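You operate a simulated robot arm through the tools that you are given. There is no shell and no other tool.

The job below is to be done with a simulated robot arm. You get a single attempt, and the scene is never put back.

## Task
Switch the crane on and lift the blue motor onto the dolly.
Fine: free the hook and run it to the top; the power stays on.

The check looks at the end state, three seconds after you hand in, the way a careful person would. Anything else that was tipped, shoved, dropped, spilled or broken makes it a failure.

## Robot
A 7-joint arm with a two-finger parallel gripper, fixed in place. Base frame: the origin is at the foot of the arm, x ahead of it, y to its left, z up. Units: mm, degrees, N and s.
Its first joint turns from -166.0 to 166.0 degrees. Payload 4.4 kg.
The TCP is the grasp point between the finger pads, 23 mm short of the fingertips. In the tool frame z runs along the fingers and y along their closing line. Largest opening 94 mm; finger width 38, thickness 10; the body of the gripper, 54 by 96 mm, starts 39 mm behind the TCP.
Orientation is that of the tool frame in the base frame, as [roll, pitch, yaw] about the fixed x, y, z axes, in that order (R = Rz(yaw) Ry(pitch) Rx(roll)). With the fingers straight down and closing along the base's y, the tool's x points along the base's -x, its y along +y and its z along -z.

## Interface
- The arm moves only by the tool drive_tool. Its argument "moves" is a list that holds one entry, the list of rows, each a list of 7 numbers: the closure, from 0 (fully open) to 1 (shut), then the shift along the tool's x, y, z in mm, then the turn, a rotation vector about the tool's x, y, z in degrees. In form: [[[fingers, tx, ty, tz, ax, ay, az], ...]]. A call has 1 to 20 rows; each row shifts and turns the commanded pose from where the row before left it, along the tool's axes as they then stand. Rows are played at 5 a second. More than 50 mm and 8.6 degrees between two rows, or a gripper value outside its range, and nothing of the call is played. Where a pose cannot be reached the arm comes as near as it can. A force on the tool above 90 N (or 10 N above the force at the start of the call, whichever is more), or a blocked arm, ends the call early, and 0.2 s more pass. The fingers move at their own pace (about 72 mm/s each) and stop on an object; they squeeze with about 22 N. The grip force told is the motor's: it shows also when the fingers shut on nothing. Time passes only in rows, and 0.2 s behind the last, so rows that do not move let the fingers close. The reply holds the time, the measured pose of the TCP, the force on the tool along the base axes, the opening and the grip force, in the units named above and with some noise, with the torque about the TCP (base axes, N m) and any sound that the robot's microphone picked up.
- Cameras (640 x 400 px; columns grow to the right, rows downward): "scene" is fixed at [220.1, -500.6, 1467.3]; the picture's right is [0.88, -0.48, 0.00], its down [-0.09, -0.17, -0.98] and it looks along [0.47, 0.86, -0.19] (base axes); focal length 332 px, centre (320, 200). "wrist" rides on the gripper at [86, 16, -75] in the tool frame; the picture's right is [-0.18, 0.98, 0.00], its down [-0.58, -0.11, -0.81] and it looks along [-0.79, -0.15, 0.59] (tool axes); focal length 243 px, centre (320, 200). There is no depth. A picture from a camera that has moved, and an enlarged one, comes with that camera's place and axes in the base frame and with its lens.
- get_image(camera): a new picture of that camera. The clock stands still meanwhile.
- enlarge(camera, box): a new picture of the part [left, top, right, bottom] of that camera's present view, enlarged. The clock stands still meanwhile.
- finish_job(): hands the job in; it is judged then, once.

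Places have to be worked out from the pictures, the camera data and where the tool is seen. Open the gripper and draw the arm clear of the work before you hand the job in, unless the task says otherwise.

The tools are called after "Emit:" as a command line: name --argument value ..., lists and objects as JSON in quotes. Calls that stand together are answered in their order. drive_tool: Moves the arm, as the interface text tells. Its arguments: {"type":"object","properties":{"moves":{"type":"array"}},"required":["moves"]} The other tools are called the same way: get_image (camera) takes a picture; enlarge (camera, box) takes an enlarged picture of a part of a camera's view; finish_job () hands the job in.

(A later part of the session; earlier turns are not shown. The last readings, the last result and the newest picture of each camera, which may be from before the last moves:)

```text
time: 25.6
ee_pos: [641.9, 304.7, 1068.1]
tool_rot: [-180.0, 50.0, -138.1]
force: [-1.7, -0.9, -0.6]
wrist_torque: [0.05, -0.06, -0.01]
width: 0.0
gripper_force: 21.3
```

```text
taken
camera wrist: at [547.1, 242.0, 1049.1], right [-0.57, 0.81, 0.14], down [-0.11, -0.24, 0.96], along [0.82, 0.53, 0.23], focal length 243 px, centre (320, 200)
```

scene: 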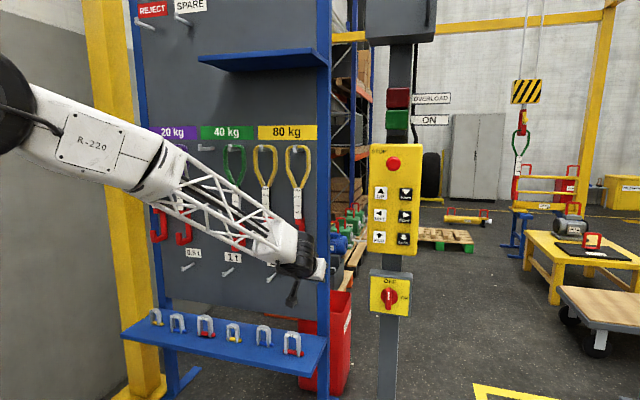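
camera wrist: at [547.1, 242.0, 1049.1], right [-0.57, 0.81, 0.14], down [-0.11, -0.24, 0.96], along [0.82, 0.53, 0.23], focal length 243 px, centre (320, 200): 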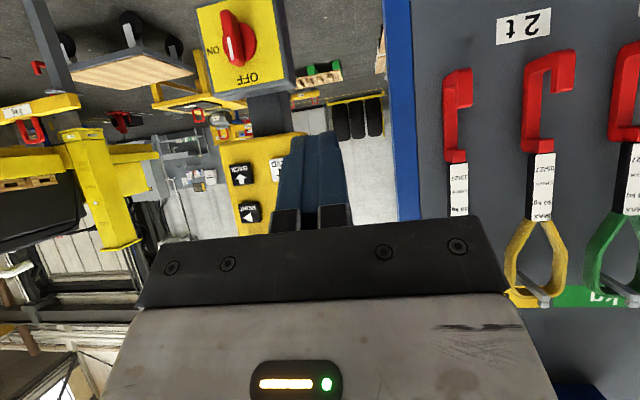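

This posture works and the view is good. I pitch further up to fully horizontal to test the reach.

Emit:
drive_tool --moves '[[[1, 0, 0, 0, 0, -8, 0], [1, 0, 0, 0, 0, -8, 0], [1, 0, 0, 0, 0, -8, 0], [1, 0, 0, 0, 0, -8, 0], [1, 0, 0, 0, 0, -8, 0], [1, 0, 0, 0, 0, 0, 0]]]'

Emit:
get_image --camera "scene"

Emit:
get_image --camera "wrist"

```text
time: 27.0
ee_pos: [641.8, 304.4, 1069.0]
tool_rot: [-11.6, 89.8, 30.2]
force: [-0.4, 0.0, 0.2]
wrist_torque: [0.0, -0.02, 0.02]
width: 0.1
gripper_force: 22.0
```

```text
taken
```

scene: 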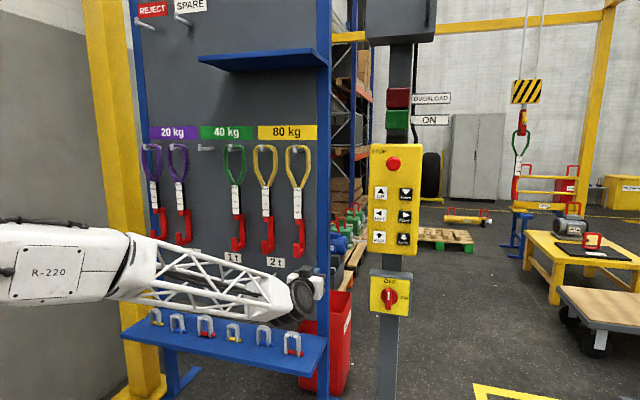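

```text
taken
camera wrist: at [576.0, 267.5, 982.2], right [-0.66, 0.73, 0.18], down [-0.53, -0.62, 0.58], along [0.54, 0.28, 0.79], focal length 243 px, centre (320, 200)
```

wrist: 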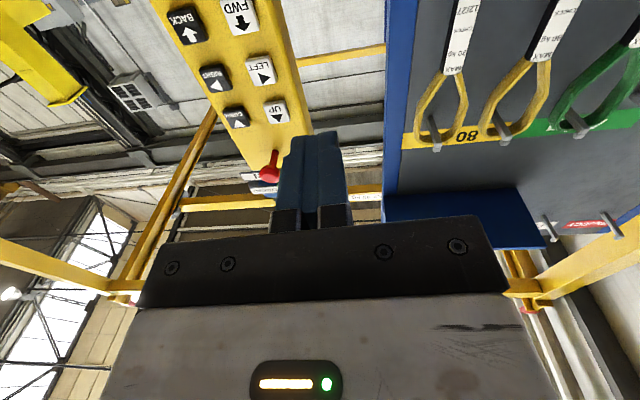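

Horizontal posture is reached with the tool facing azimuth 42°. I move to about 150 mm in front of the rotary switch with fingers open, then look.

Emit:
drive_tool --moves '[[[0, 29.6, -20.7, 31.3, 0, 0, 0], [0, 29.6, -20.7, 31.3, 0, 0, 0], [0, 29.6, -20.7, 31.3, 0, 0, 0], [0, 29.6, -20.7, 31.3, 0, 0, 0], [0, 29.6, -20.7, 31.3, 0, 0, 0], [0, 29.6, -20.7, 31.3, 0, 0, 0], [0, 29.6, -20.7, 31.3, 0, 0, 0], [0, 29.6, -20.7, 31.3, 0, 0, 0], [0, 0, 0, 0, 0, 0, 0]]]'

Emit:
get_image --camera "scene"

Emit:
get_image --camera "wrist"

```text
time: 29.0
ee_pos: [939.5, 348.9, 831.7]
tool_rot: [-21.9, 89.9, 19.9]
force: [0.3, -0.8, -0.5]
wrist_torque: [0.01, -0.02, 0.03]
width: 93.9
gripper_force: 0.1
```

```text
taken
```

scene: 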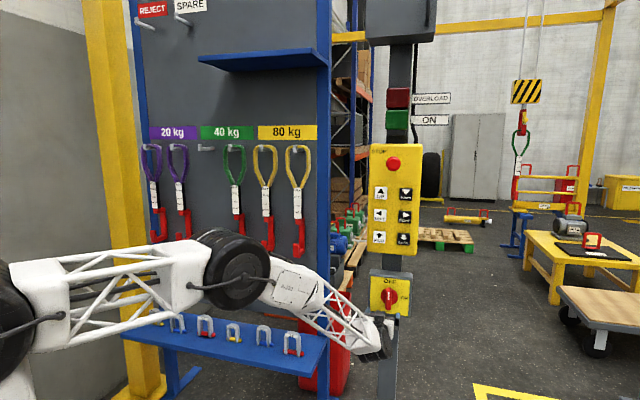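

```text
taken
camera wrist: at [873.1, 311.4, 745.8], right [-0.66, 0.73, 0.18], down [-0.53, -0.62, 0.58], along [0.54, 0.28, 0.79], focal length 243 px, centre (320, 200)
```

wrist: 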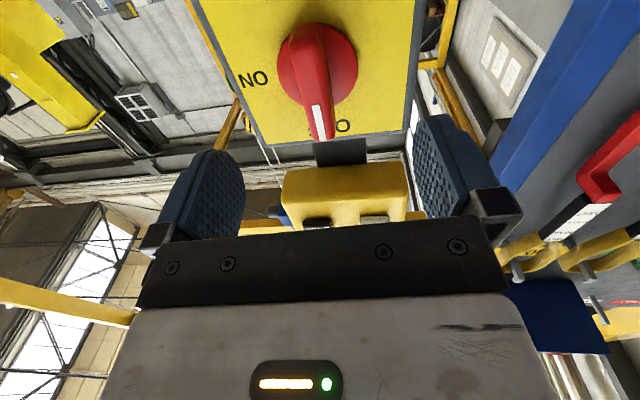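

The lever is well in view. I zoom in for its geometry.

Emit:
enlarge --camera "wrist" --box '[200, 0, 440, 150]'

Emit:
enlarge --camera "scene" --box '[350, 260, 430, 370]'

```text
2.67 times, centred on (320, 75) of wrist
camera zoom: at [873.1, 311.4, 745.8], right [-0.66, 0.73, 0.18], down [-0.53, -0.62, 0.58], along [0.54, 0.28, 0.79], focal length 647 px, centre (320, 533)
```

zoom: 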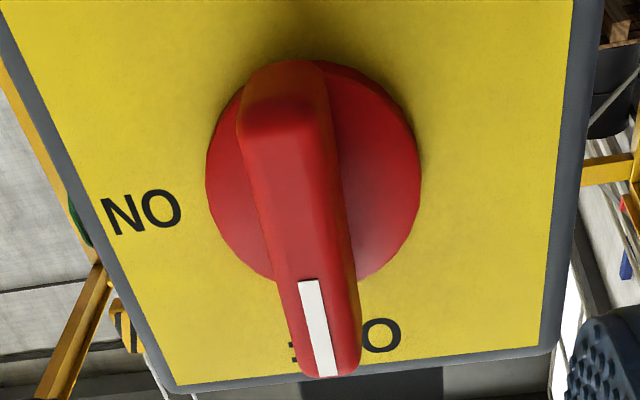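

```text
3.64 times, centred on (390, 315) of scene
camera zoom: at [220.1, -500.6, 1467.3], right [0.88, -0.48, 0.0], down [-0.09, -0.17, -0.98], along [0.47, 0.86, -0.19], focal length 1207 px, centre (66, -218)
```

zoom: 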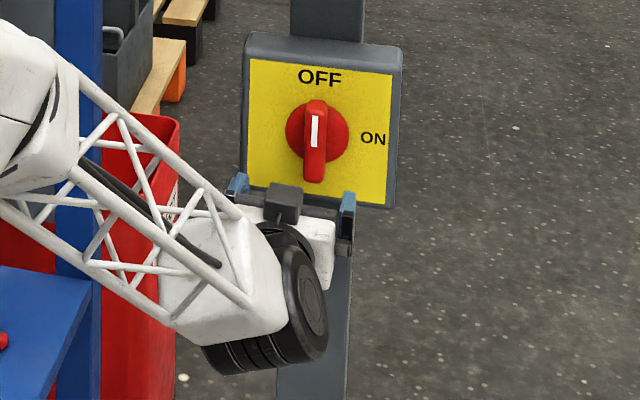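

The lever's front is at n≈1038 along the panel normal, centred at z≈846, lateral ≈371 (vs. my 366). I align and advance 60 mm, then re-check before straddling the lever.

Emit:
drive_tool --moves '[[[0, -7, -2.5, 15, 0, 0, 0], [0, -7.5, -2.5, 15, 0, 0, 0], [0, 0, 0, 15, 0, 0, 0], [0, 0, 0, 15, 0, 0, 0], [0, 0, 0, 0, 0, 0, 0]]]'

Emit:
get_image --camera "wrist"

Emit:
enlarge --camera "scene" --box '[350, 260, 430, 340]'

```text
time: 30.2
ee_pos: [987.3, 385.3, 847.7]
tool_rot: [-29.1, 89.9, 12.6]
force: [-1.2, 0.1, 0.6]
wrist_torque: [0.03, 0.02, 0.0]
width: 93.7
gripper_force: 0.1
```

```text
taken
camera wrist: at [921.2, 347.8, 760.8], right [-0.66, 0.73, 0.18], down [-0.53, -0.62, 0.58], along [0.54, 0.28, 0.79], focal length 243 px, centre (320, 200)
```

wrist: 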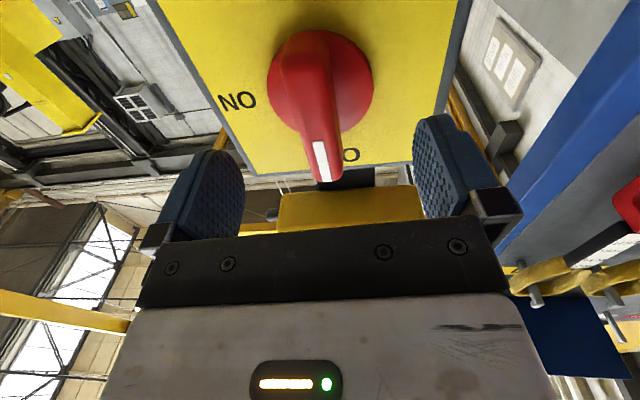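

```text
5.00 times, centred on (390, 300) of scene
camera zoom: at [220.1, -500.6, 1467.3], right [0.88, -0.48, 0.0], down [-0.09, -0.17, -0.98], along [0.47, 0.86, -0.19], focal length 1659 px, centre (-30, -300)
```

zoom: 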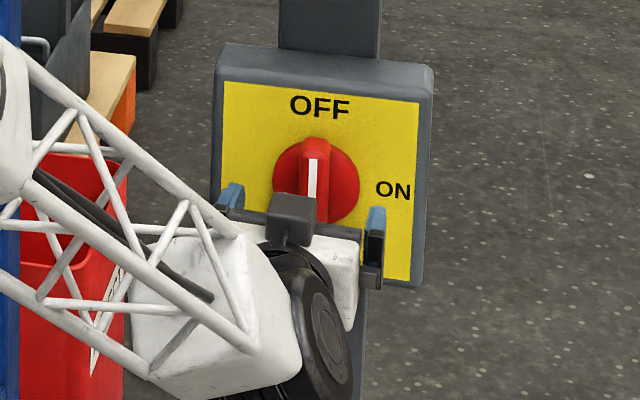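

Aligned well with the lever (lateral within a few mm). I advance 48 mm so the pads straddle the lever, then close gently.

Emit:
drive_tool --moves '[[[0, 0, -1, 16, 0, 0, 0], [0, 0, -1, 16, 0, 0, 0], [0, 0, 0, 16, 0, 0, 0], [0, 0, 0, 0, 0, 0, 0]]]'

Emit:
get_image --camera "wrist"

Emit:
enlarge --camera "scene" --box '[350, 260, 430, 340]'

```text
time: 31.2
ee_pos: [1024.3, 415.9, 846.5]
tool_rot: [163.6, 89.9, -154.4]
force: [0.0, 0.8, -0.2]
wrist_torque: [0.01, 0.02, 0.03]
width: 93.9
gripper_force: 0.1
```

```text
taken
camera wrist: at [958.0, 379.0, 760.6], right [-0.66, 0.73, 0.18], down [-0.53, -0.62, 0.58], along [0.54, 0.28, 0.79], focal length 243 px, centre (320, 200)
```

wrist: 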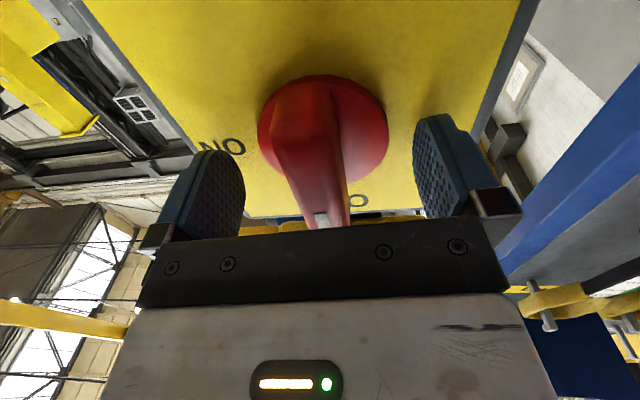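

```text
5.00 times, centred on (390, 300) of scene
camera zoom: at [220.1, -500.6, 1467.3], right [0.88, -0.48, 0.0], down [-0.09, -0.17, -0.98], along [0.47, 0.86, -0.19], focal length 1659 px, centre (-30, -300)
```

zoom: 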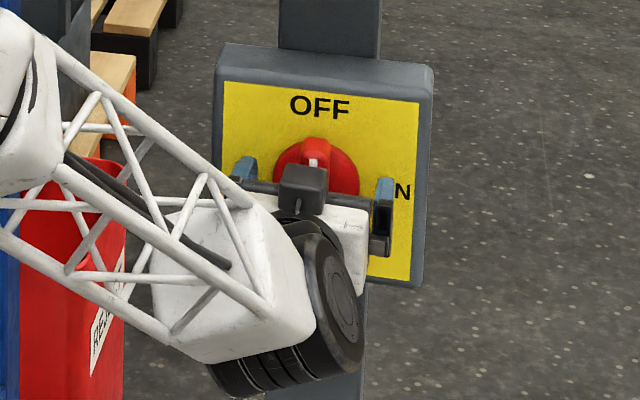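

The lever sits between the pads. I close the fingers onto it.

Emit:
drive_tool --moves '[[[0.5, 0, 0, 0, 0, 0, 0], [0.7, 0, 0, 0, 0, 0, 0], [1, 0, 0, 0, 0, 0, 0], [1, 0, 0, 0, 0, 0, 0], [1, 0, 0, 0, 0, 0, 0]]]'

Emit:
get_image --camera "wrist"

```text
time: 32.4
ee_pos: [1024.5, 418.1, 847.0]
tool_rot: [-47.2, 89.9, -5.2]
force: [-35.0, 26.6, 4.2]
wrist_torque: [0.3, -0.02, 1.33]
width: 66.8
gripper_force: 22.2
```

```text
taken
camera wrist: at [957.3, 379.8, 760.6], right [-0.66, 0.73, 0.18], down [-0.53, -0.62, 0.58], along [0.54, 0.29, 0.79], focal length 243 px, centre (320, 200)
```

wrist: 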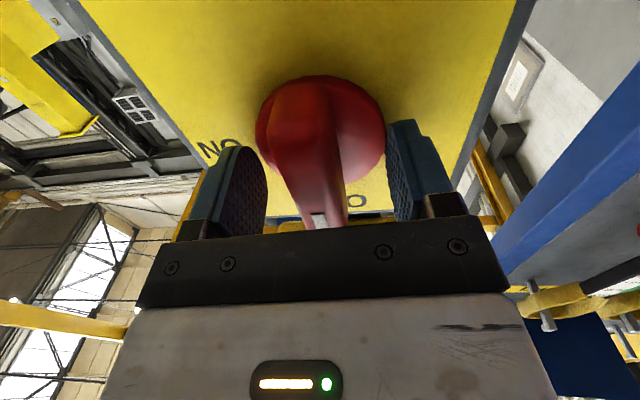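

The tips caught on the round collar (67 mm), so they're too deep. I open, back off 14 mm, and close again on the lever bar alone.

Emit:
drive_tool --moves '[[[0, 0, 0, 0, 0, 0, 0], [0, 0, 0, 0, 0, 0, 0], [0, 0, 2, -14, 0, 0, 0], [0.5, 0, 0, 0, 0, 0, 0], [0.8, 0, 0, 0, 0, 0, 0], [1, 0, 0, 0, 0, 0, 0], [1, 0, 0, 0, 0, 0, 0]]]'

Emit:
get_image --camera "wrist"

```text
time: 34.0
ee_pos: [1013.4, 406.8, 846.3]
tool_rot: [-12.0, 89.9, 29.8]
force: [19.2, -15.2, -1.8]
wrist_torque: [0.01, -0.01, 0.76]
width: 22.9
gripper_force: 45.0
```

```text
taken
camera wrist: at [947.0, 369.5, 760.4], right [-0.66, 0.73, 0.18], down [-0.53, -0.62, 0.58], along [0.54, 0.28, 0.79], focal length 243 px, centre (320, 200)
```

wrist: 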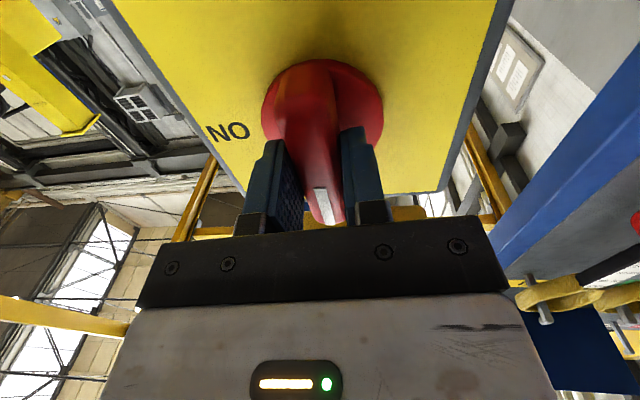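

The lever is gripped (22.9 mm). The side force says I'm ~3 mm too far left; I shift right and start turning clockwise (+z), a few rows first.

Emit:
drive_tool --moves '[[[1, 0, -3, 0, 0, 0, 0], [1, 0, 0, 0, 0, 0, 0]]]'

Emit:
drive_tool --moves '[[[1, 0, 0, 0, 0, 0, 7], [1, 0, 0, 0, 0, 0, 7], [1, 0, 0, 0, 0, 0, 7]]]'

Emit:
get_image --camera "wrist"

```text
time: 34.6
ee_pos: [1012.6, 406.5, 846.0]
tool_rot: [-31.3, 89.8, 10.7]
force: [-41.3, -9.9, 10.7]
wrist_torque: [0.39, -0.22, 1.39]
width: 23.0
gripper_force: 45.3
```

```text
time: 35.4
ee_pos: [1015.2, 406.7, 846.4]
tool_rot: [89.9, 68.9, 131.9]
force: [-16.7, 13.9, 0.1]
wrist_torque: [-0.76, 0.71, 1.67]
width: 22.9
gripper_force: 44.6
```

```text
taken
camera wrist: at [927.7, 391.4, 771.8], right [-0.57, 0.63, 0.53], down [-0.39, -0.77, 0.5], along [0.72, 0.08, 0.69], focal length 243 px, centre (320, 200)
```

wrist: 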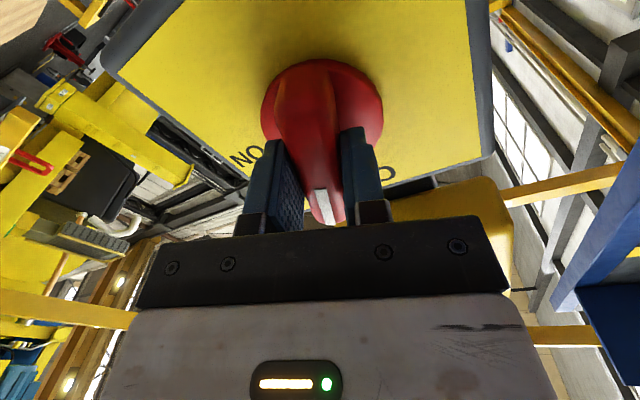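

The lever turns with the tool. I continue the clockwise turn in two stages.

Emit:
drive_tool --moves '[[[1, 0, 0, 0, 0, 0, 7], [1, 0, 0, 0, 0, 0, 7], [1, 0, 0, 0, 0, 0, 7], [1, 0, 0, 0, 0, 0, 7], [1, 0, 0, 0, 0, 0, 7]]]'

Emit:
get_image --camera "wrist"

```text
time: 36.6
ee_pos: [1015.6, 405.4, 846.5]
tool_rot: [89.9, 33.9, 131.9]
force: [-3.2, 13.0, -6.6]
wrist_torque: [0.12, -0.13, 1.5]
width: 22.3
gripper_force: 45.0
```

```text
taken
camera wrist: at [905.2, 416.2, 811.4], right [-0.26, 0.29, 0.92], down [-0.24, -0.94, 0.23], along [0.93, -0.16, 0.32], focal length 243 px, centre (320, 200)
```

wrist: 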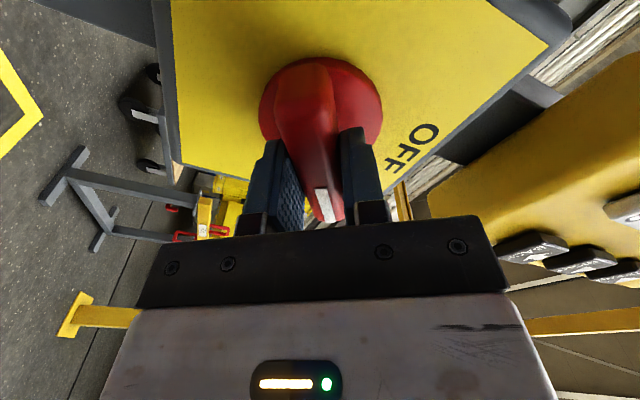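

About 56° turned. I turn the remaining 34°.

Emit:
drive_tool --moves '[[[1, 0, 0, 0, 0, 0, 7], [1, 0, 0, 0, 0, 0, 7], [1, 0, 0, 0, 0, 0, 7], [1, 0, 0, 0, 0, 0, 7], [1, 0, 0, 0, 0, 0, 6], [1, 0, 0, 0, 0, 0, 0]]]'

Emit:
get_image --camera "wrist"

Emit:
get_image --camera "scene"

```text
time: 38.0
ee_pos: [1015.6, 404.9, 846.2]
tool_rot: [90.1, -0.1, 131.8]
force: [7.5, -7.7, -23.5]
wrist_torque: [-0.45, 0.07, -0.16]
width: 22.0
gripper_force: 44.5
```

```text
taken
camera wrist: at [901.5, 419.9, 861.4], right [0.12, -0.14, 0.98], down [-0.21, -0.97, -0.11], along [0.97, -0.2, -0.15], focal length 243 px, centre (320, 200)
```

wrist: 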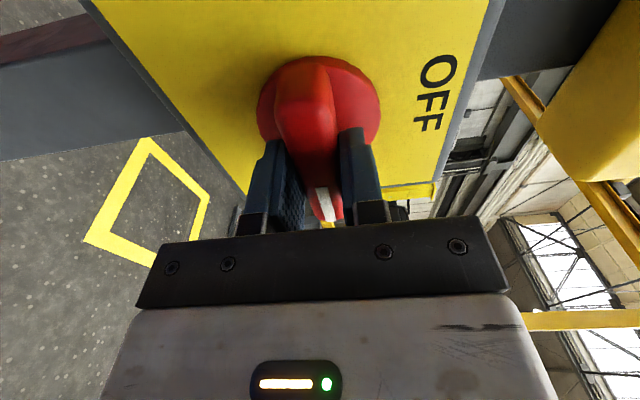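

```text
taken
```

scene: 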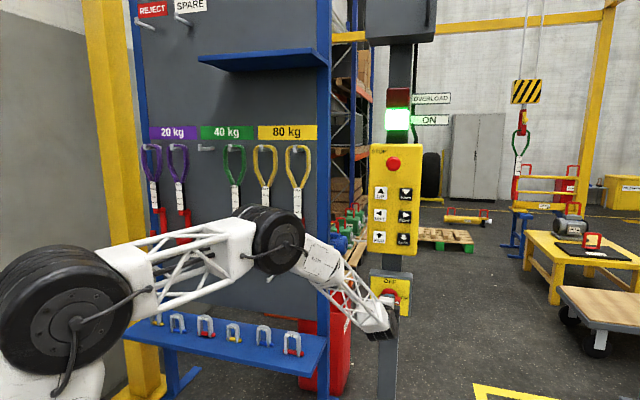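

The green ON lamp is lit. I open, back away from the switch, and keep clear before going to the buttons.

Emit:
drive_tool --moves '[[[0, 0, 0, 0, 0, 0, 0], [0, 0, 0, 0, 0, 0, 0], [0, 0, 0, 0, 0, 0, 0], [0, 0, 0, -20, 0, 0, 0], [0, 0, 0, -35, 0, 0, 0], [0, 0, 0, -35, 0, 0, 0], [0, 0, 0, -35, 0, 0, 0], [0, 0, 0, -35, 0, 0, 0], [0, 0, 0, 0, 0, 0, 0]]]'

Emit:
get_image --camera "wrist"

Emit:
enlarge --camera "scene" --box '[350, 60, 450, 330]'

```text
time: 40.0
ee_pos: [893.6, 299.1, 846.1]
tool_rot: [90.0, 0.0, 131.9]
force: [0.2, -0.6, -0.1]
wrist_torque: [-0.02, -0.01, 0.0]
width: 94.1
gripper_force: 0.0
```

```text
taken
camera wrist: at [780.4, 313.8, 863.1], right [0.12, -0.14, 0.98], down [-0.21, -0.97, -0.11], along [0.97, -0.2, -0.15], focal length 243 px, centre (320, 200)
```

wrist: 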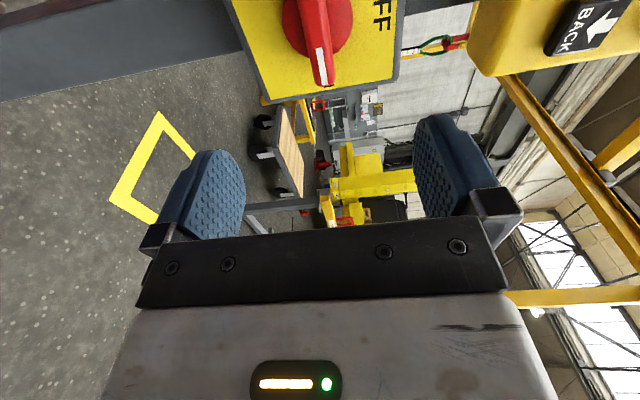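

```text
1.48 times, centred on (400, 195) of scene
camera zoom: at [220.1, -500.6, 1467.3], right [0.88, -0.48, 0.0], down [-0.09, -0.17, -0.98], along [0.47, 0.86, -0.19], focal length 492 px, centre (202, 207)
```

zoom: 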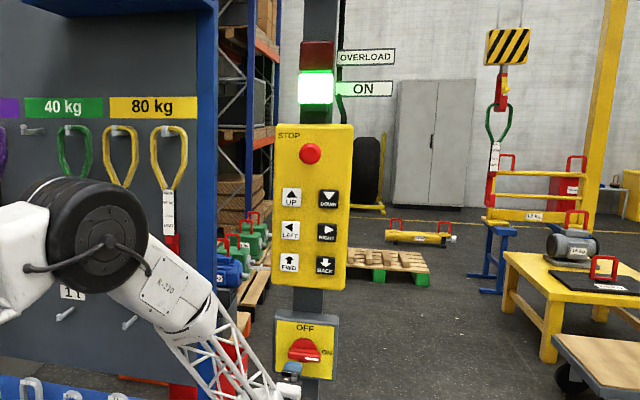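

Power is on and the lamp shows it. I raise the tool to the height of the button box, staying about 200 mm off.

Emit:
drive_tool --moves '[[[1, 0, 45, 0, 0, 0, 0], [1, 0, 45, 0, 0, 0, 0], [1, 0, 45, 0, 0, 0, 0], [1, 0, 45, 0, 0, 0, 0], [1, 0, 45, 0, 0, 0, 0], [1, 0, 45, 0, 0, 0, 0], [1, 0, 45, 0, 0, 0, 0], [1, 0, 5, 0, 0, 0, 0], [1, 0, 0, 0, 0, 0, 0]]]'

Emit:
get_image --camera "wrist"

Emit:
get_image --camera "scene"

```text
time: 42.0
ee_pos: [895.1, 299.3, 1166.6]
tool_rot: [90.0, -0.1, 131.9]
force: [-0.3, 0.0, -0.1]
wrist_torque: [0.01, -0.02, 0.03]
width: 0.0
gripper_force: 22.5
```

```text
taken
camera wrist: at [781.2, 313.6, 1183.3], right [0.12, -0.14, 0.98], down [-0.21, -0.97, -0.11], along [0.97, -0.2, -0.15], focal length 243 px, centre (320, 200)
```

wrist: 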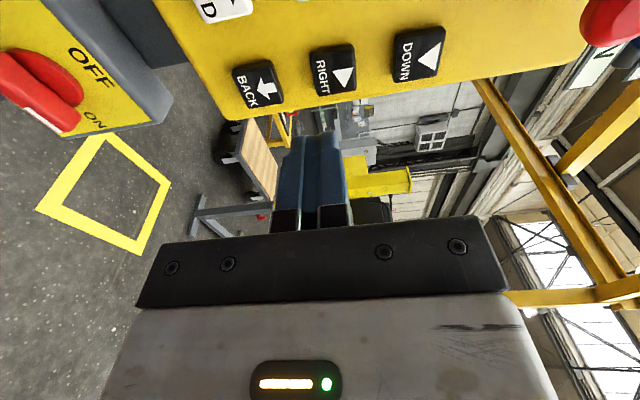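

```text
taken
```

scene: 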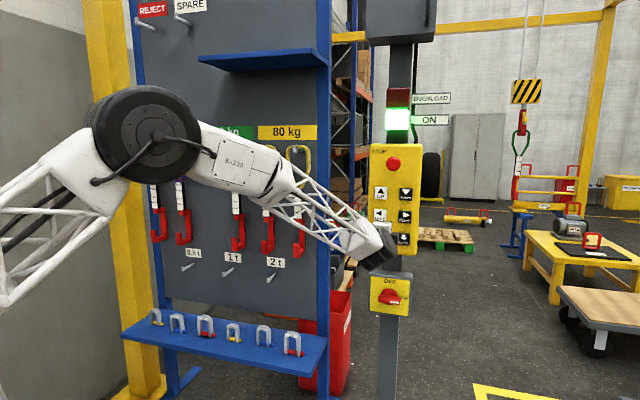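

From this view and the scene view the button faces are at n≈1057: columns at lateral 326/417, rows at z≈1258/1172/1085. I move in front of LEFT, about 35 mm off.

Emit:
drive_tool --moves '[[[1, 24.5, 2.7, 20, 0, 0, 0], [1, 24.5, 2.7, 20, 0, 0, 0], [1, 0, 0, 30, 0, 0, 0], [1, 0, 0, 30, 0, 0, 0], [1, 0, 0, 30, 0, 0, 0], [1, 0, 0, 0, 0, 0, 0]]]'

Emit:
get_image --camera "wrist"

Emit:
enlarge --camera "scene" --box '[340, 140, 440, 260]'

```text
time: 43.4
ee_pos: [958.0, 422.9, 1172.4]
tool_rot: [89.9, 0.0, 131.8]
force: [0.4, -1.2, 0.4]
wrist_torque: [0.02, 0.02, -0.02]
width: 0.1
gripper_force: 22.0
```

```text
taken
camera wrist: at [845.5, 437.1, 1188.1], right [0.12, -0.14, 0.98], down [-0.21, -0.97, -0.11], along [0.97, -0.2, -0.15], focal length 243 px, centre (320, 200)
```

wrist: 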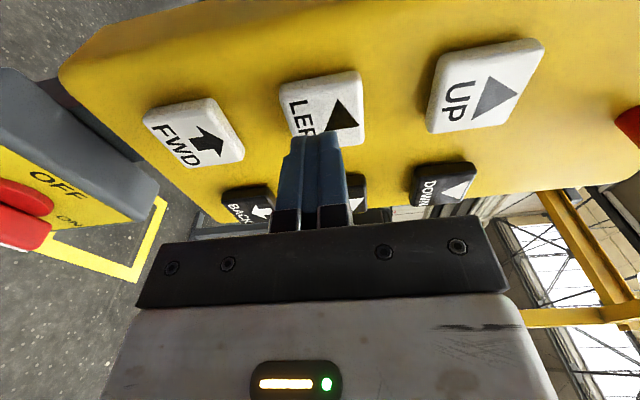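

```text
3.33 times, centred on (390, 200) of scene
camera zoom: at [220.1, -500.6, 1467.3], right [0.88, -0.48, 0.0], down [-0.09, -0.17, -0.98], along [0.47, 0.86, -0.19], focal length 1106 px, centre (87, 200)
```

zoom: 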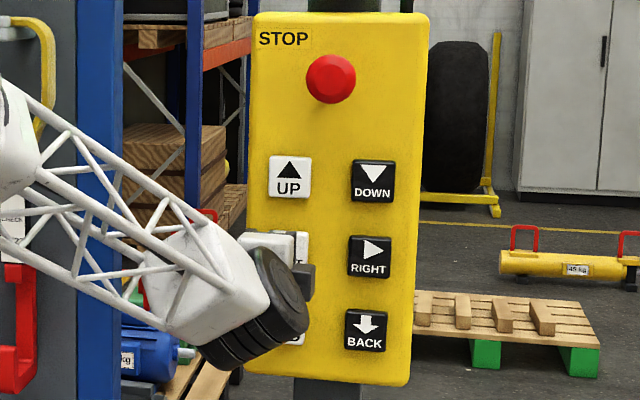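

Aligned with LEFT. I creep in to about 5 mm from the face.

Emit:
drive_tool --moves '[[[1, 0, 0, 15, 0, 0, 0], [1, 0, 0, 12, 0, 0, 0], [1, 0, 0, 6, 0, 0, 0], [1, 0, 0, 0, 0, 0, 0]]]'

Emit:
get_image --camera "wrist"

```text
time: 44.4
ee_pos: [984.5, 443.7, 1171.4]
tool_rot: [90.0, -0.1, 132.0]
force: [-10.8, -8.1, -4.4]
wrist_torque: [-0.12, 0.02, 0.29]
width: 0.0
gripper_force: 22.3
```

```text
taken
camera wrist: at [870.6, 458.7, 1187.9], right [0.12, -0.14, 0.98], down [-0.21, -0.97, -0.11], along [0.97, -0.2, -0.15], focal length 243 px, centre (320, 200)
```

wrist: 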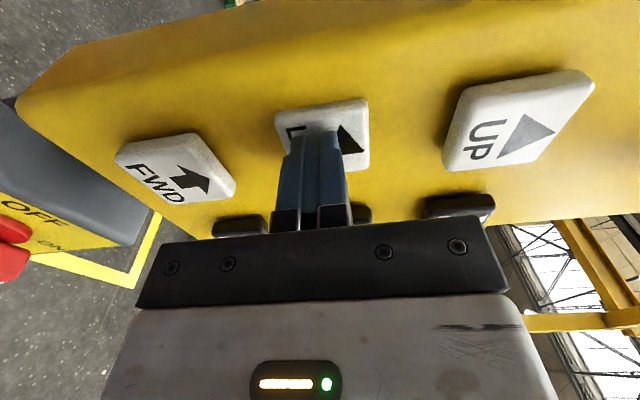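

Contact already: 13.5 N along the normal. I check whether the crane moved.

Emit:
get_image --camera "scene"

Emit:
drive_tool --moves '[[[1, 0, 0, 0, 0, 0, 0]]]'

Emit:
get_image --camera "scene"

```text
taken
```

scene: 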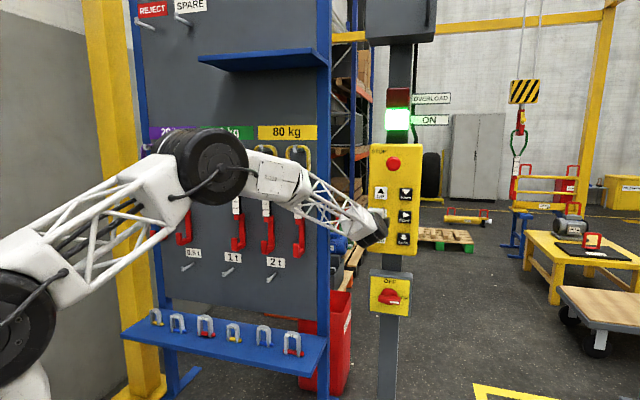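

```text
time: 44.8
ee_pos: [984.0, 444.2, 1173.6]
tool_rot: [89.9, 0.0, 132.0]
force: [-9.8, -8.7, -4.9]
wrist_torque: [-0.16, 0.04, 0.26]
width: 0.1
gripper_force: 21.9
```

```text
taken
```

scene: 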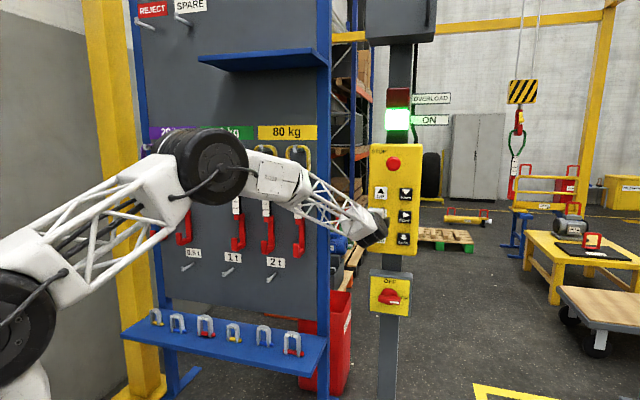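

The crane moves left while LEFT is held. I hold for 3 seconds to measure its speed.

Emit:
drive_tool --moves '[[[1, 0, 0, 0, 0, 0, 0], [1, 0, 0, 0, 0, 0, 0], [1, 0, 0, 0, 0, 0, 0], [1, 0, 0, 0, 0, 0, 0], [1, 0, 0, 0, 0, 0, 0], [1, 0, 0, 0, 0, 0, 0], [1, 0, 0, 0, 0, 0, 0], [1, 0, 0, 0, 0, 0, 0], [1, 0, 0, 0, 0, 0, 0], [1, 0, 0, 0, 0, 0, 0], [1, 0, 0, 0, 0, 0, 0], [1, 0, 0, 0, 0, 0, 0], [1, 0, 0, 0, 0, 0, 0], [1, 0, 0, 0, 0, 0, 0], [1, 0, 0, 0, 0, 0, 0]]]'

Emit:
get_image --camera "scene"

```text
time: 48.0
ee_pos: [982.4, 443.1, 1172.8]
tool_rot: [89.9, 0.0, 131.8]
force: [-7.9, -10.7, -2.0]
wrist_torque: [-0.01, 0.04, 0.23]
width: 0.0
gripper_force: 21.8
```

```text
taken
```

scene: 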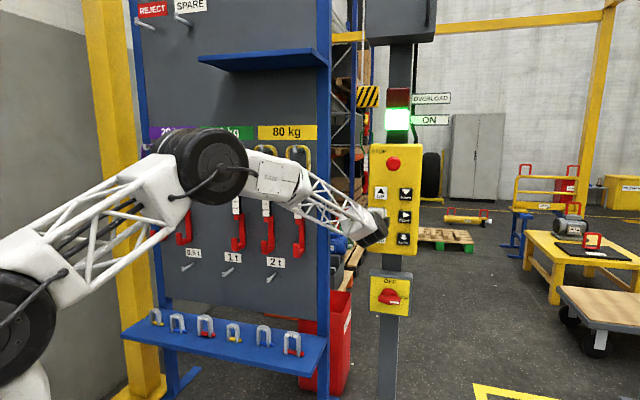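

LEFT moved the hook about 1.04 m in 3.6 s (roughly 0.33 m/s at speed), now near (1790,1610). I release and see how far it coasts.

Emit:
drive_tool --moves '[[[1, 0, 0, -30, 0, 0, 0], [1, 0, 0, 0, 0, 0, 0]]]'

Emit:
get_image --camera "scene"

Emit:
get_image --camera "wrist"

```text
time: 48.6
ee_pos: [960.1, 423.4, 1172.2]
tool_rot: [90.0, 0.0, 131.8]
force: [-0.8, 0.3, -0.3]
wrist_torque: [0.0, 0.0, -0.01]
width: 0.2
gripper_force: 22.0
```

```text
taken
```

scene: 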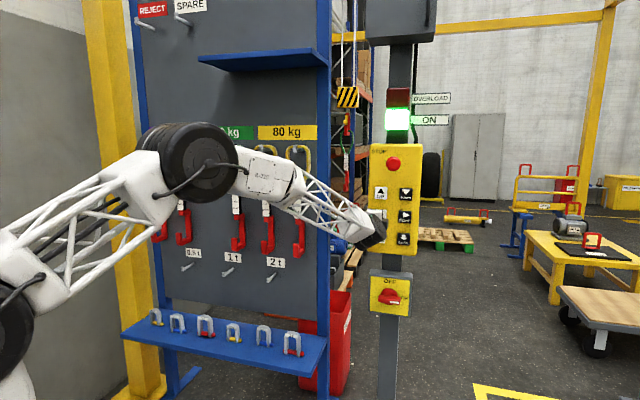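

```text
taken
camera wrist: at [847.6, 438.9, 1188.4], right [0.12, -0.14, 0.98], down [-0.21, -0.97, -0.11], along [0.97, -0.19, -0.15], focal length 243 px, centre (320, 200)
```

wrist: 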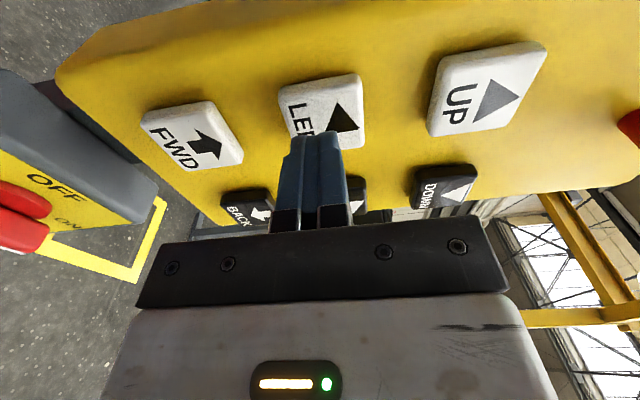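

It's coasting a little (to about 1.21 m left). I wait a second and check it settles.

Emit:
drive_tool --moves '[[[1, 0, 0, 0, 0, 0, 0], [1, 0, 0, 0, 0, 0, 0], [1, 0, 0, 0, 0, 0, 0], [1, 0, 0, 0, 0, 0, 0]]]'

Emit:
enlarge --camera "scene" --box '[320, 30, 380, 270]'

Emit:
drive_tool --moves '[[[1, 0, 0, 0, 0, 0, 0], [1, 0, 0, 0, 0, 0, 0], [1, 0, 0, 0, 0, 0, 0]]]'

Emit:
enlarge --camera "scene" --box '[320, 30, 380, 270]'

```text
time: 49.6
ee_pos: [962.6, 423.2, 1171.6]
tool_rot: [89.9, -0.2, 131.9]
force: [-0.3, 0.3, -0.2]
wrist_torque: [0.01, -0.01, -0.01]
width: 0.0
gripper_force: 21.3
```

```text
1.67 times, centred on (350, 150) of scene
camera zoom: at [220.1, -500.6, 1467.3], right [0.88, -0.48, 0.0], down [-0.09, -0.17, -0.98], along [0.47, 0.86, -0.19], focal length 553 px, centre (270, 283)
```

zoom: 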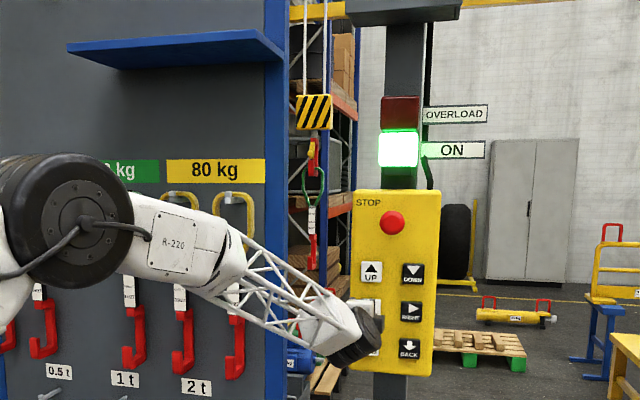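

```text
time: 50.4
ee_pos: [962.0, 423.2, 1171.5]
tool_rot: [89.9, 0.1, 131.8]
force: [0.0, -0.4, -0.4]
wrist_torque: [-0.02, -0.01, 0.02]
width: 0.2
gripper_force: 22.0
```

```text
1.67 times, centred on (350, 150) of scene
camera zoom: at [220.1, -500.6, 1467.3], right [0.88, -0.48, 0.0], down [-0.09, -0.17, -0.98], along [0.47, 0.86, -0.19], focal length 553 px, centre (270, 283)
```

zoom: 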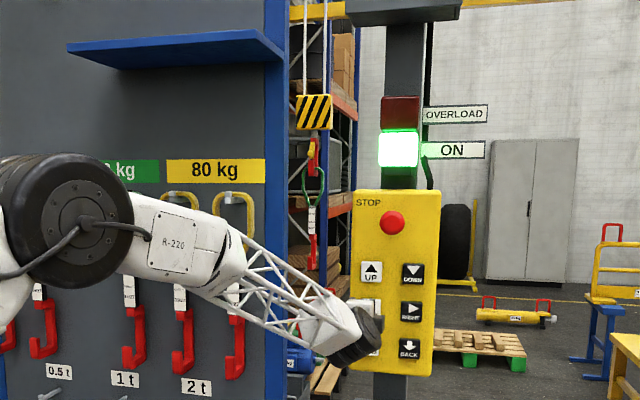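

The hook hangs still near (1674,1739); about 350 mm more left and 850 mm forward remain. I withdraw from the panel and turn the wrist camera for a good look at hook and motor before continuing.

Emit:
drive_tool --moves '[[[1, -4.2, 30.8, -36.2, 0, 0, 0], [1, -4.2, 30.8, -36.2, 0, 0, 0], [1, -4.2, 30.8, -36.2, 0, 0, 0], [1, -4.2, 30.8, -36.2, 0, 0, 0], [1, -4.2, 30.8, -36.2, 0, 0, 0], [1, -4.2, 30.8, -36.2, 0, 0, 0], [1, -4.2, 30.8, -36.2, 0, 0, 0], [1, -4.2, 30.8, -36.2, 0, 0, 0], [1, -4.2, 30.8, -36.2, 0, 0, 0], [1, -4.2, 30.8, -36.2, 0, 0, 0], [1, 0, 0, 0, 0, 0, 0]]]'

Emit:
drive_tool --moves '[[[1, 0, 0, 0, 1.3, 4.32, -6.73], [1, 0, 0, 0, 1.3, 4.32, -6.73], [1, 0, 0, 0, 1.3, 4.32, -6.73], [1, 0, 0, 0, 1.3, 4.32, -6.73], [1, 0, 0, 0, 1.3, 4.32, -6.73], [1, 0, 0, 0, 1.3, 4.32, -6.73], [1, 0, 0, 0, 1.3, 4.32, -6.73], [1, 0, 0, 0, 1.3, 4.32, -6.73], [1, 0, 0, 0, 1.3, 4.32, -6.73], [1, 0, 0, 0, 1.3, 4.32, -6.73], [1, 0, 0, 0, 1.3, 4.32, -6.73], [1, 0, 0, 0, 1.3, 4.32, -6.73], [1, 0, 0, 0, 1.3, 4.32, -6.73], [1, 0, 0, 0, 1.3, 4.32, -6.73], [0, 0, 0, 0, 0, 0, 0]]]'

Emit:
get_image --camera "wrist"

Emit:
get_image --camera "scene"

```text
time: 52.8
ee_pos: [721.1, 151.2, 1479.8]
tool_rot: [90.0, 0.0, 131.9]
force: [-0.4, 0.2, 0.0]
wrist_torque: [0.04, -0.01, 0.0]
width: 0.0
gripper_force: 21.7
```

```text
time: 56.0
ee_pos: [719.5, 150.9, 1480.2]
tool_rot: [-179.9, 39.9, -109.8]
force: [-0.7, -0.2, -0.3]
wrist_torque: [0.0, -0.03, 0.03]
width: 53.8
gripper_force: 0.4
```

```text
taken
camera wrist: at [665.3, 49.7, 1481.2], right [-0.88, 0.47, 0.12], down [0.08, -0.1, 0.99], along [0.48, 0.88, 0.06], focal length 243 px, centre (320, 200)
```

wrist: 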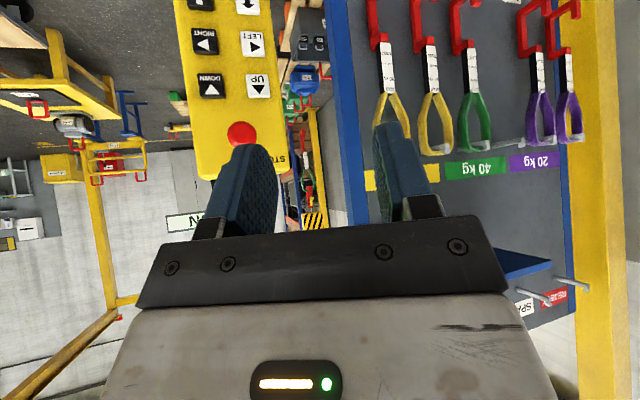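

```text
taken
```

scene: 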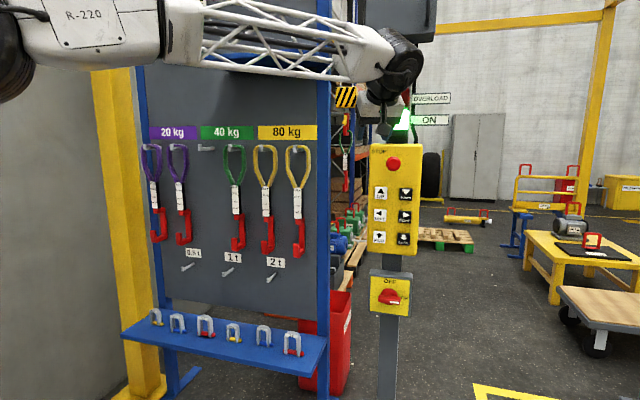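

Excellent: hook and motor are both visible (upside down) in the gap. I zoom in on them.

Emit:
enlarge --camera "wrist" --box '[260, 20, 360, 110]'

Emit:
enlarge --camera "wrist" --box '[260, 90, 360, 240]'

Emit:
enlarge --camera "wrist" --box '[270, 0, 350, 60]'

```text
4.44 times, centred on (310, 65) of wrist
camera zoom: at [665.3, 49.7, 1481.2], right [-0.88, 0.47, 0.12], down [0.08, -0.1, 0.99], along [0.48, 0.88, 0.06], focal length 1078 px, centre (364, 800)
```

zoom: 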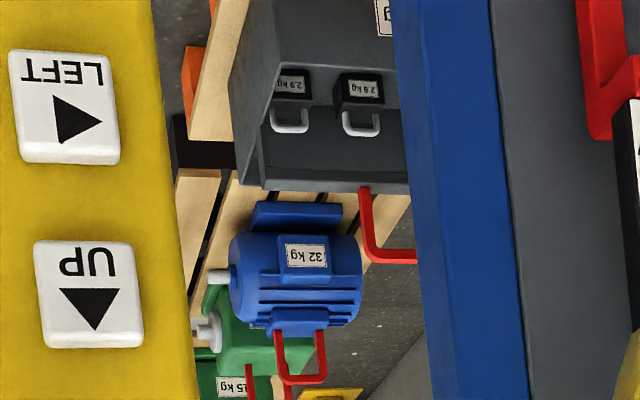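

```text
2.67 times, centred on (310, 165) of wrist
camera zoom: at [665.3, 49.7, 1481.2], right [-0.88, 0.47, 0.12], down [0.08, -0.1, 0.99], along [0.48, 0.88, 0.06], focal length 647 px, centre (347, 293)
```

zoom: 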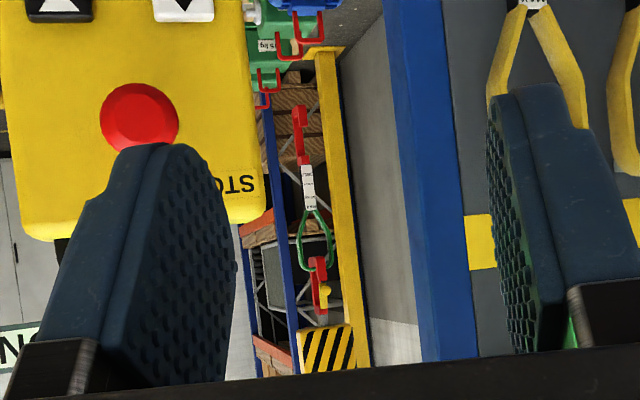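

```text
6.67 times, centred on (310, 30) of wrist
camera zoom: at [665.3, 49.7, 1481.2], right [-0.88, 0.47, 0.12], down [0.08, -0.1, 0.99], along [0.48, 0.88, 0.06], focal length 1618 px, centre (387, 1333)
```

zoom: 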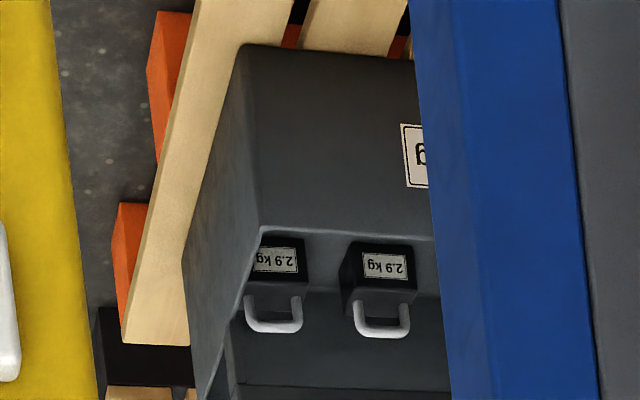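

The motor's handle bar is near (2046,2554,531), running crosswise to the hook's opening. I zoom closer on the handles to see the clearance to the green gearbox behind.

Emit:
enlarge --camera "wrist" --box '[290, 80, 345, 135]'

Emit:
enlarge --camera "scene" --box '[328, 195, 372, 250]'

Emit:
enlarge --camera "scene" --box '[328, 75, 372, 200]'

```text
7.27 times, centred on (318, 108) of wrist
camera zoom: at [665.3, 49.7, 1481.2], right [-0.88, 0.47, 0.12], down [0.08, -0.1, 0.99], along [0.48, 0.88, 0.06], focal length 1764 px, centre (338, 873)
```

zoom: 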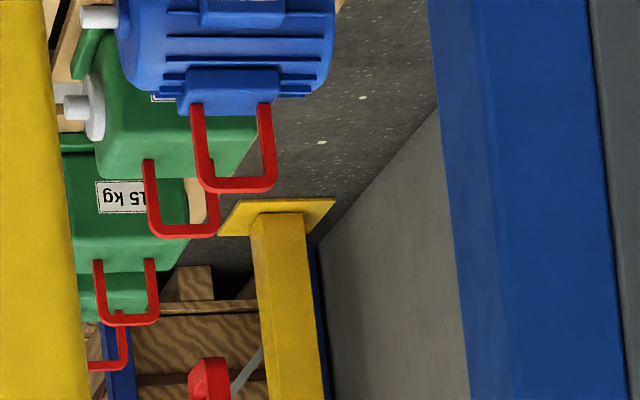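

```text
7.27 times, centred on (350, 222) of scene
camera zoom: at [220.1, -500.6, 1467.3], right [0.88, -0.48, 0.0], down [-0.09, -0.17, -0.98], along [0.47, 0.86, -0.19], focal length 2413 px, centre (102, 36)
```

zoom: 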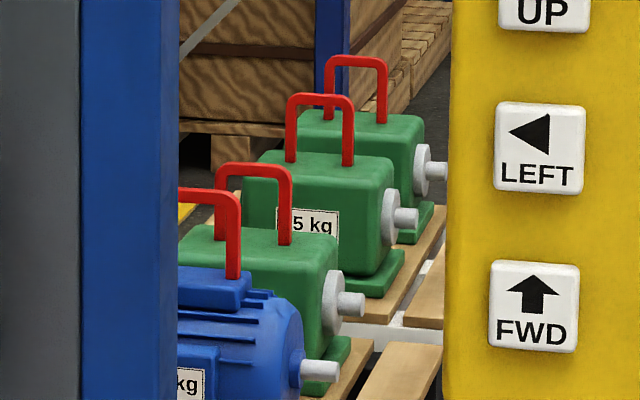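

```text
3.20 times, centred on (350, 138) of scene
camera zoom: at [220.1, -500.6, 1467.3], right [0.88, -0.48, 0.0], down [-0.09, -0.17, -0.98], along [0.47, 0.86, -0.19], focal length 1062 px, centre (224, 400)
```

zoom: 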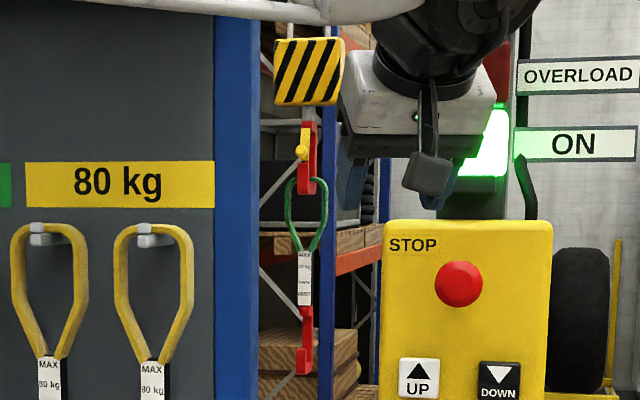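

Handle geometry: bar ~105 mm wide, window ~105 mm tall, with the green gearbox a good 300+ mm further forward, so there's room behind the bar. I return to the panel in front of LEFT.

Emit:
drive_tool --moves '[[[1, 0, 0, 0, -1.3, -4.32, 6.73], [1, 0, 0, 0, -1.3, -4.32, 6.73], [1, 0, 0, 0, -1.3, -4.32, 6.73], [1, 0, 0, 0, -1.3, -4.32, 6.73], [1, 0, 0, 0, -1.3, -4.32, 6.73], [1, 0, 0, 0, -1.3, -4.32, 6.73], [1, 0, 0, 0, -1.3, -4.32, 6.73], [1, 0, 0, 0, -1.3, -4.32, 6.73], [1, 0, 0, 0, -1.3, -4.32, 6.73], [1, 0, 0, 0, -1.3, -4.32, 6.73], [1, 0, 0, 0, -1.3, -4.32, 6.73], [1, 0, 0, 0, -1.3, -4.32, 6.73], [1, 0, 0, 0, -1.3, -4.32, 6.73], [1, 0, 0, 0, -1.3, -4.32, 6.73], [1, 0, 0, 0, 0, 0, 0]]]'

Emit:
drive_tool --moves '[[[1, 4.2, -30.8, 36.2, 0, 0, 0], [1, 4.2, -30.8, 36.2, 0, 0, 0], [1, 4.2, -30.8, 36.2, 0, 0, 0], [1, 4.2, -30.8, 36.2, 0, 0, 0], [1, 4.2, -30.8, 36.2, 0, 0, 0], [1, 4.2, -30.8, 36.2, 0, 0, 0], [1, 4.2, -30.8, 36.2, 0, 0, 0], [1, 4.2, -30.8, 36.2, 0, 0, 0], [1, 4.2, -30.8, 36.2, 0, 0, 0], [1, 4.2, -30.8, 30, 0, 0, 0], [1, 0, 0, 0, 0, 0, 0]]]'

Emit:
get_image --camera "wrist"

```text
time: 59.2
ee_pos: [719.1, 150.8, 1479.4]
tool_rot: [90.1, 0.0, 131.8]
force: [-0.4, 0.1, -0.4]
wrist_torque: [0.0, -0.02, 0.0]
width: 0.0
gripper_force: 21.7
```

```text
time: 61.6
ee_pos: [957.7, 420.0, 1173.0]
tool_rot: [90.0, 0.0, 131.9]
force: [0.4, 1.1, -0.3]
wrist_torque: [-0.02, 0.01, 0.02]
width: 0.1
gripper_force: 21.7
```

```text
taken
camera wrist: at [843.9, 434.7, 1188.1], right [0.12, -0.14, 0.98], down [-0.21, -0.97, -0.11], along [0.97, -0.2, -0.15], focal length 243 px, centre (320, 200)
```

wrist: 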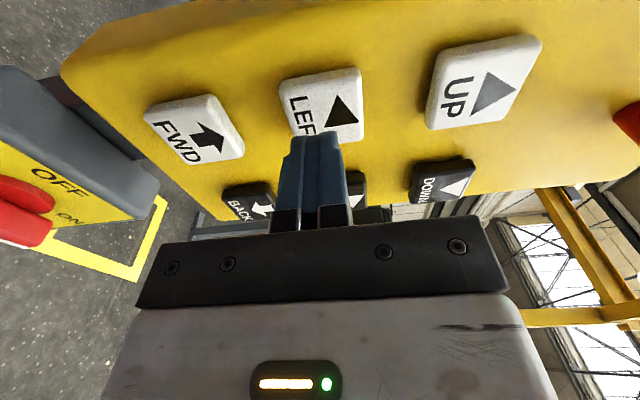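

In position in front of LEFT. I press LEFT for about one second to bring the hook roughly 300–350 mm further left.

Emit:
drive_tool --moves '[[[1, 0, 0, 25, 0, 0, 0], [1, 0, 0, 0, 0, 0, 0], [1, 0, 0, 12, 0, 0, 0], [1, 0, 0, 0, 0, 0, 0], [1, 0, 0, 0, 0, 0, 0], [1, 0, 0, 0, 0, 0, 0], [1, 0, 0, 0, 0, 0, 0], [1, 0, 0, -25, 0, 0, 0], [1, 0, 0, 0, 0, 0, 0], [1, 0, 0, 0, 0, 0, 0], [1, 0, 0, 0, 0, 0, 0], [1, 0, 0, 0, 0, 0, 0], [1, 0, 0, 0, 0, 0, 0]]]'

Emit:
get_image --camera "scene"

Emit:
enlarge --camera "scene" --box '[310, 60, 390, 260]'

```text
time: 64.4
ee_pos: [965.5, 427.9, 1173.4]
tool_rot: [90.0, -0.1, 131.9]
force: [-0.7, 0.0, 0.6]
wrist_torque: [-0.01, 0.01, 0.0]
width: 0.0
gripper_force: 21.8
```

```text
taken
```

scene: 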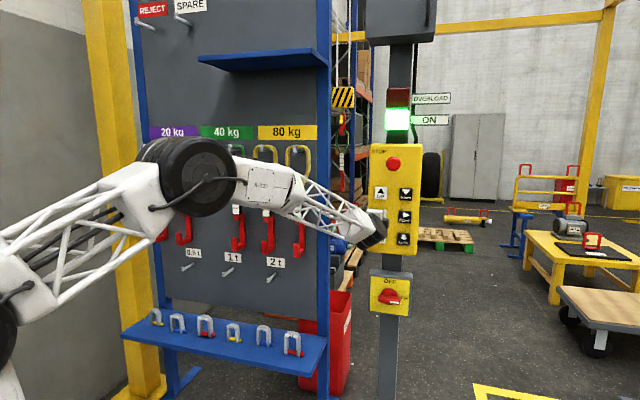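

```text
2.00 times, centred on (350, 160) of scene
camera zoom: at [220.1, -500.6, 1467.3], right [0.88, -0.48, 0.0], down [-0.09, -0.17, -0.98], along [0.47, 0.86, -0.19], focal length 664 px, centre (260, 280)
```

zoom: 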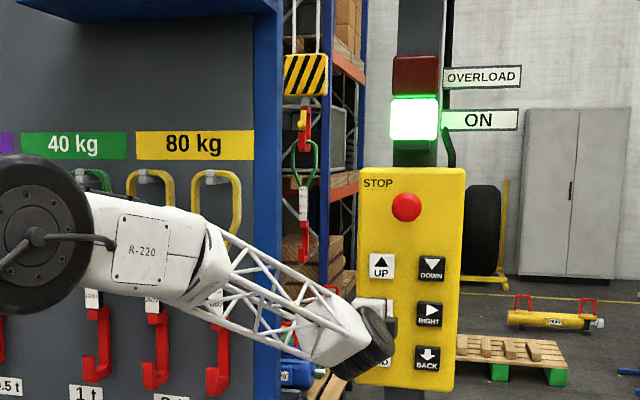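

It barely moved (≈30 mm), so the button hadn't been pushed far enough. I press a few mm deeper this time and end the call while holding to read the force.

Emit:
drive_tool --moves '[[[1, 0, 0, 15, 0, 0, 0], [1, 0, 0, 15, 0, 0, 0], [1, 0, 0, 0, 0, 0, 0]]]'

Emit:
enlarge --camera "scene" --box '[310, 60, 390, 260]'

```text
time: 65.2
ee_pos: [988.9, 446.5, 1172.4]
tool_rot: [89.9, 0.1, 131.8]
force: [-43.7, -41.4, 0.2]
wrist_torque: [-0.02, -0.07, 1.09]
width: 0.1
gripper_force: 21.6
```

```text
2.00 times, centred on (350, 160) of scene
camera zoom: at [220.1, -500.6, 1467.3], right [0.88, -0.48, 0.0], down [-0.09, -0.17, -0.98], along [0.47, 0.86, -0.19], focal length 664 px, centre (260, 280)
```

zoom: 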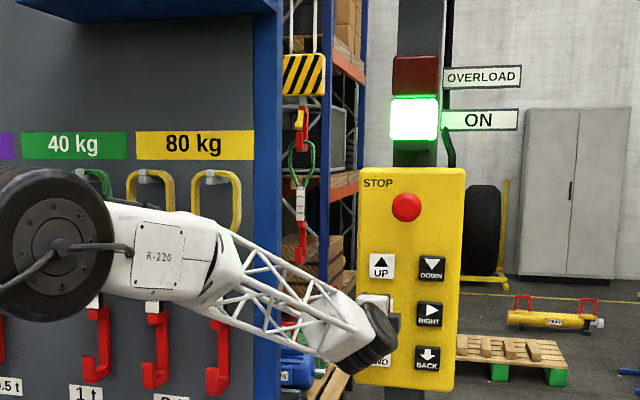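

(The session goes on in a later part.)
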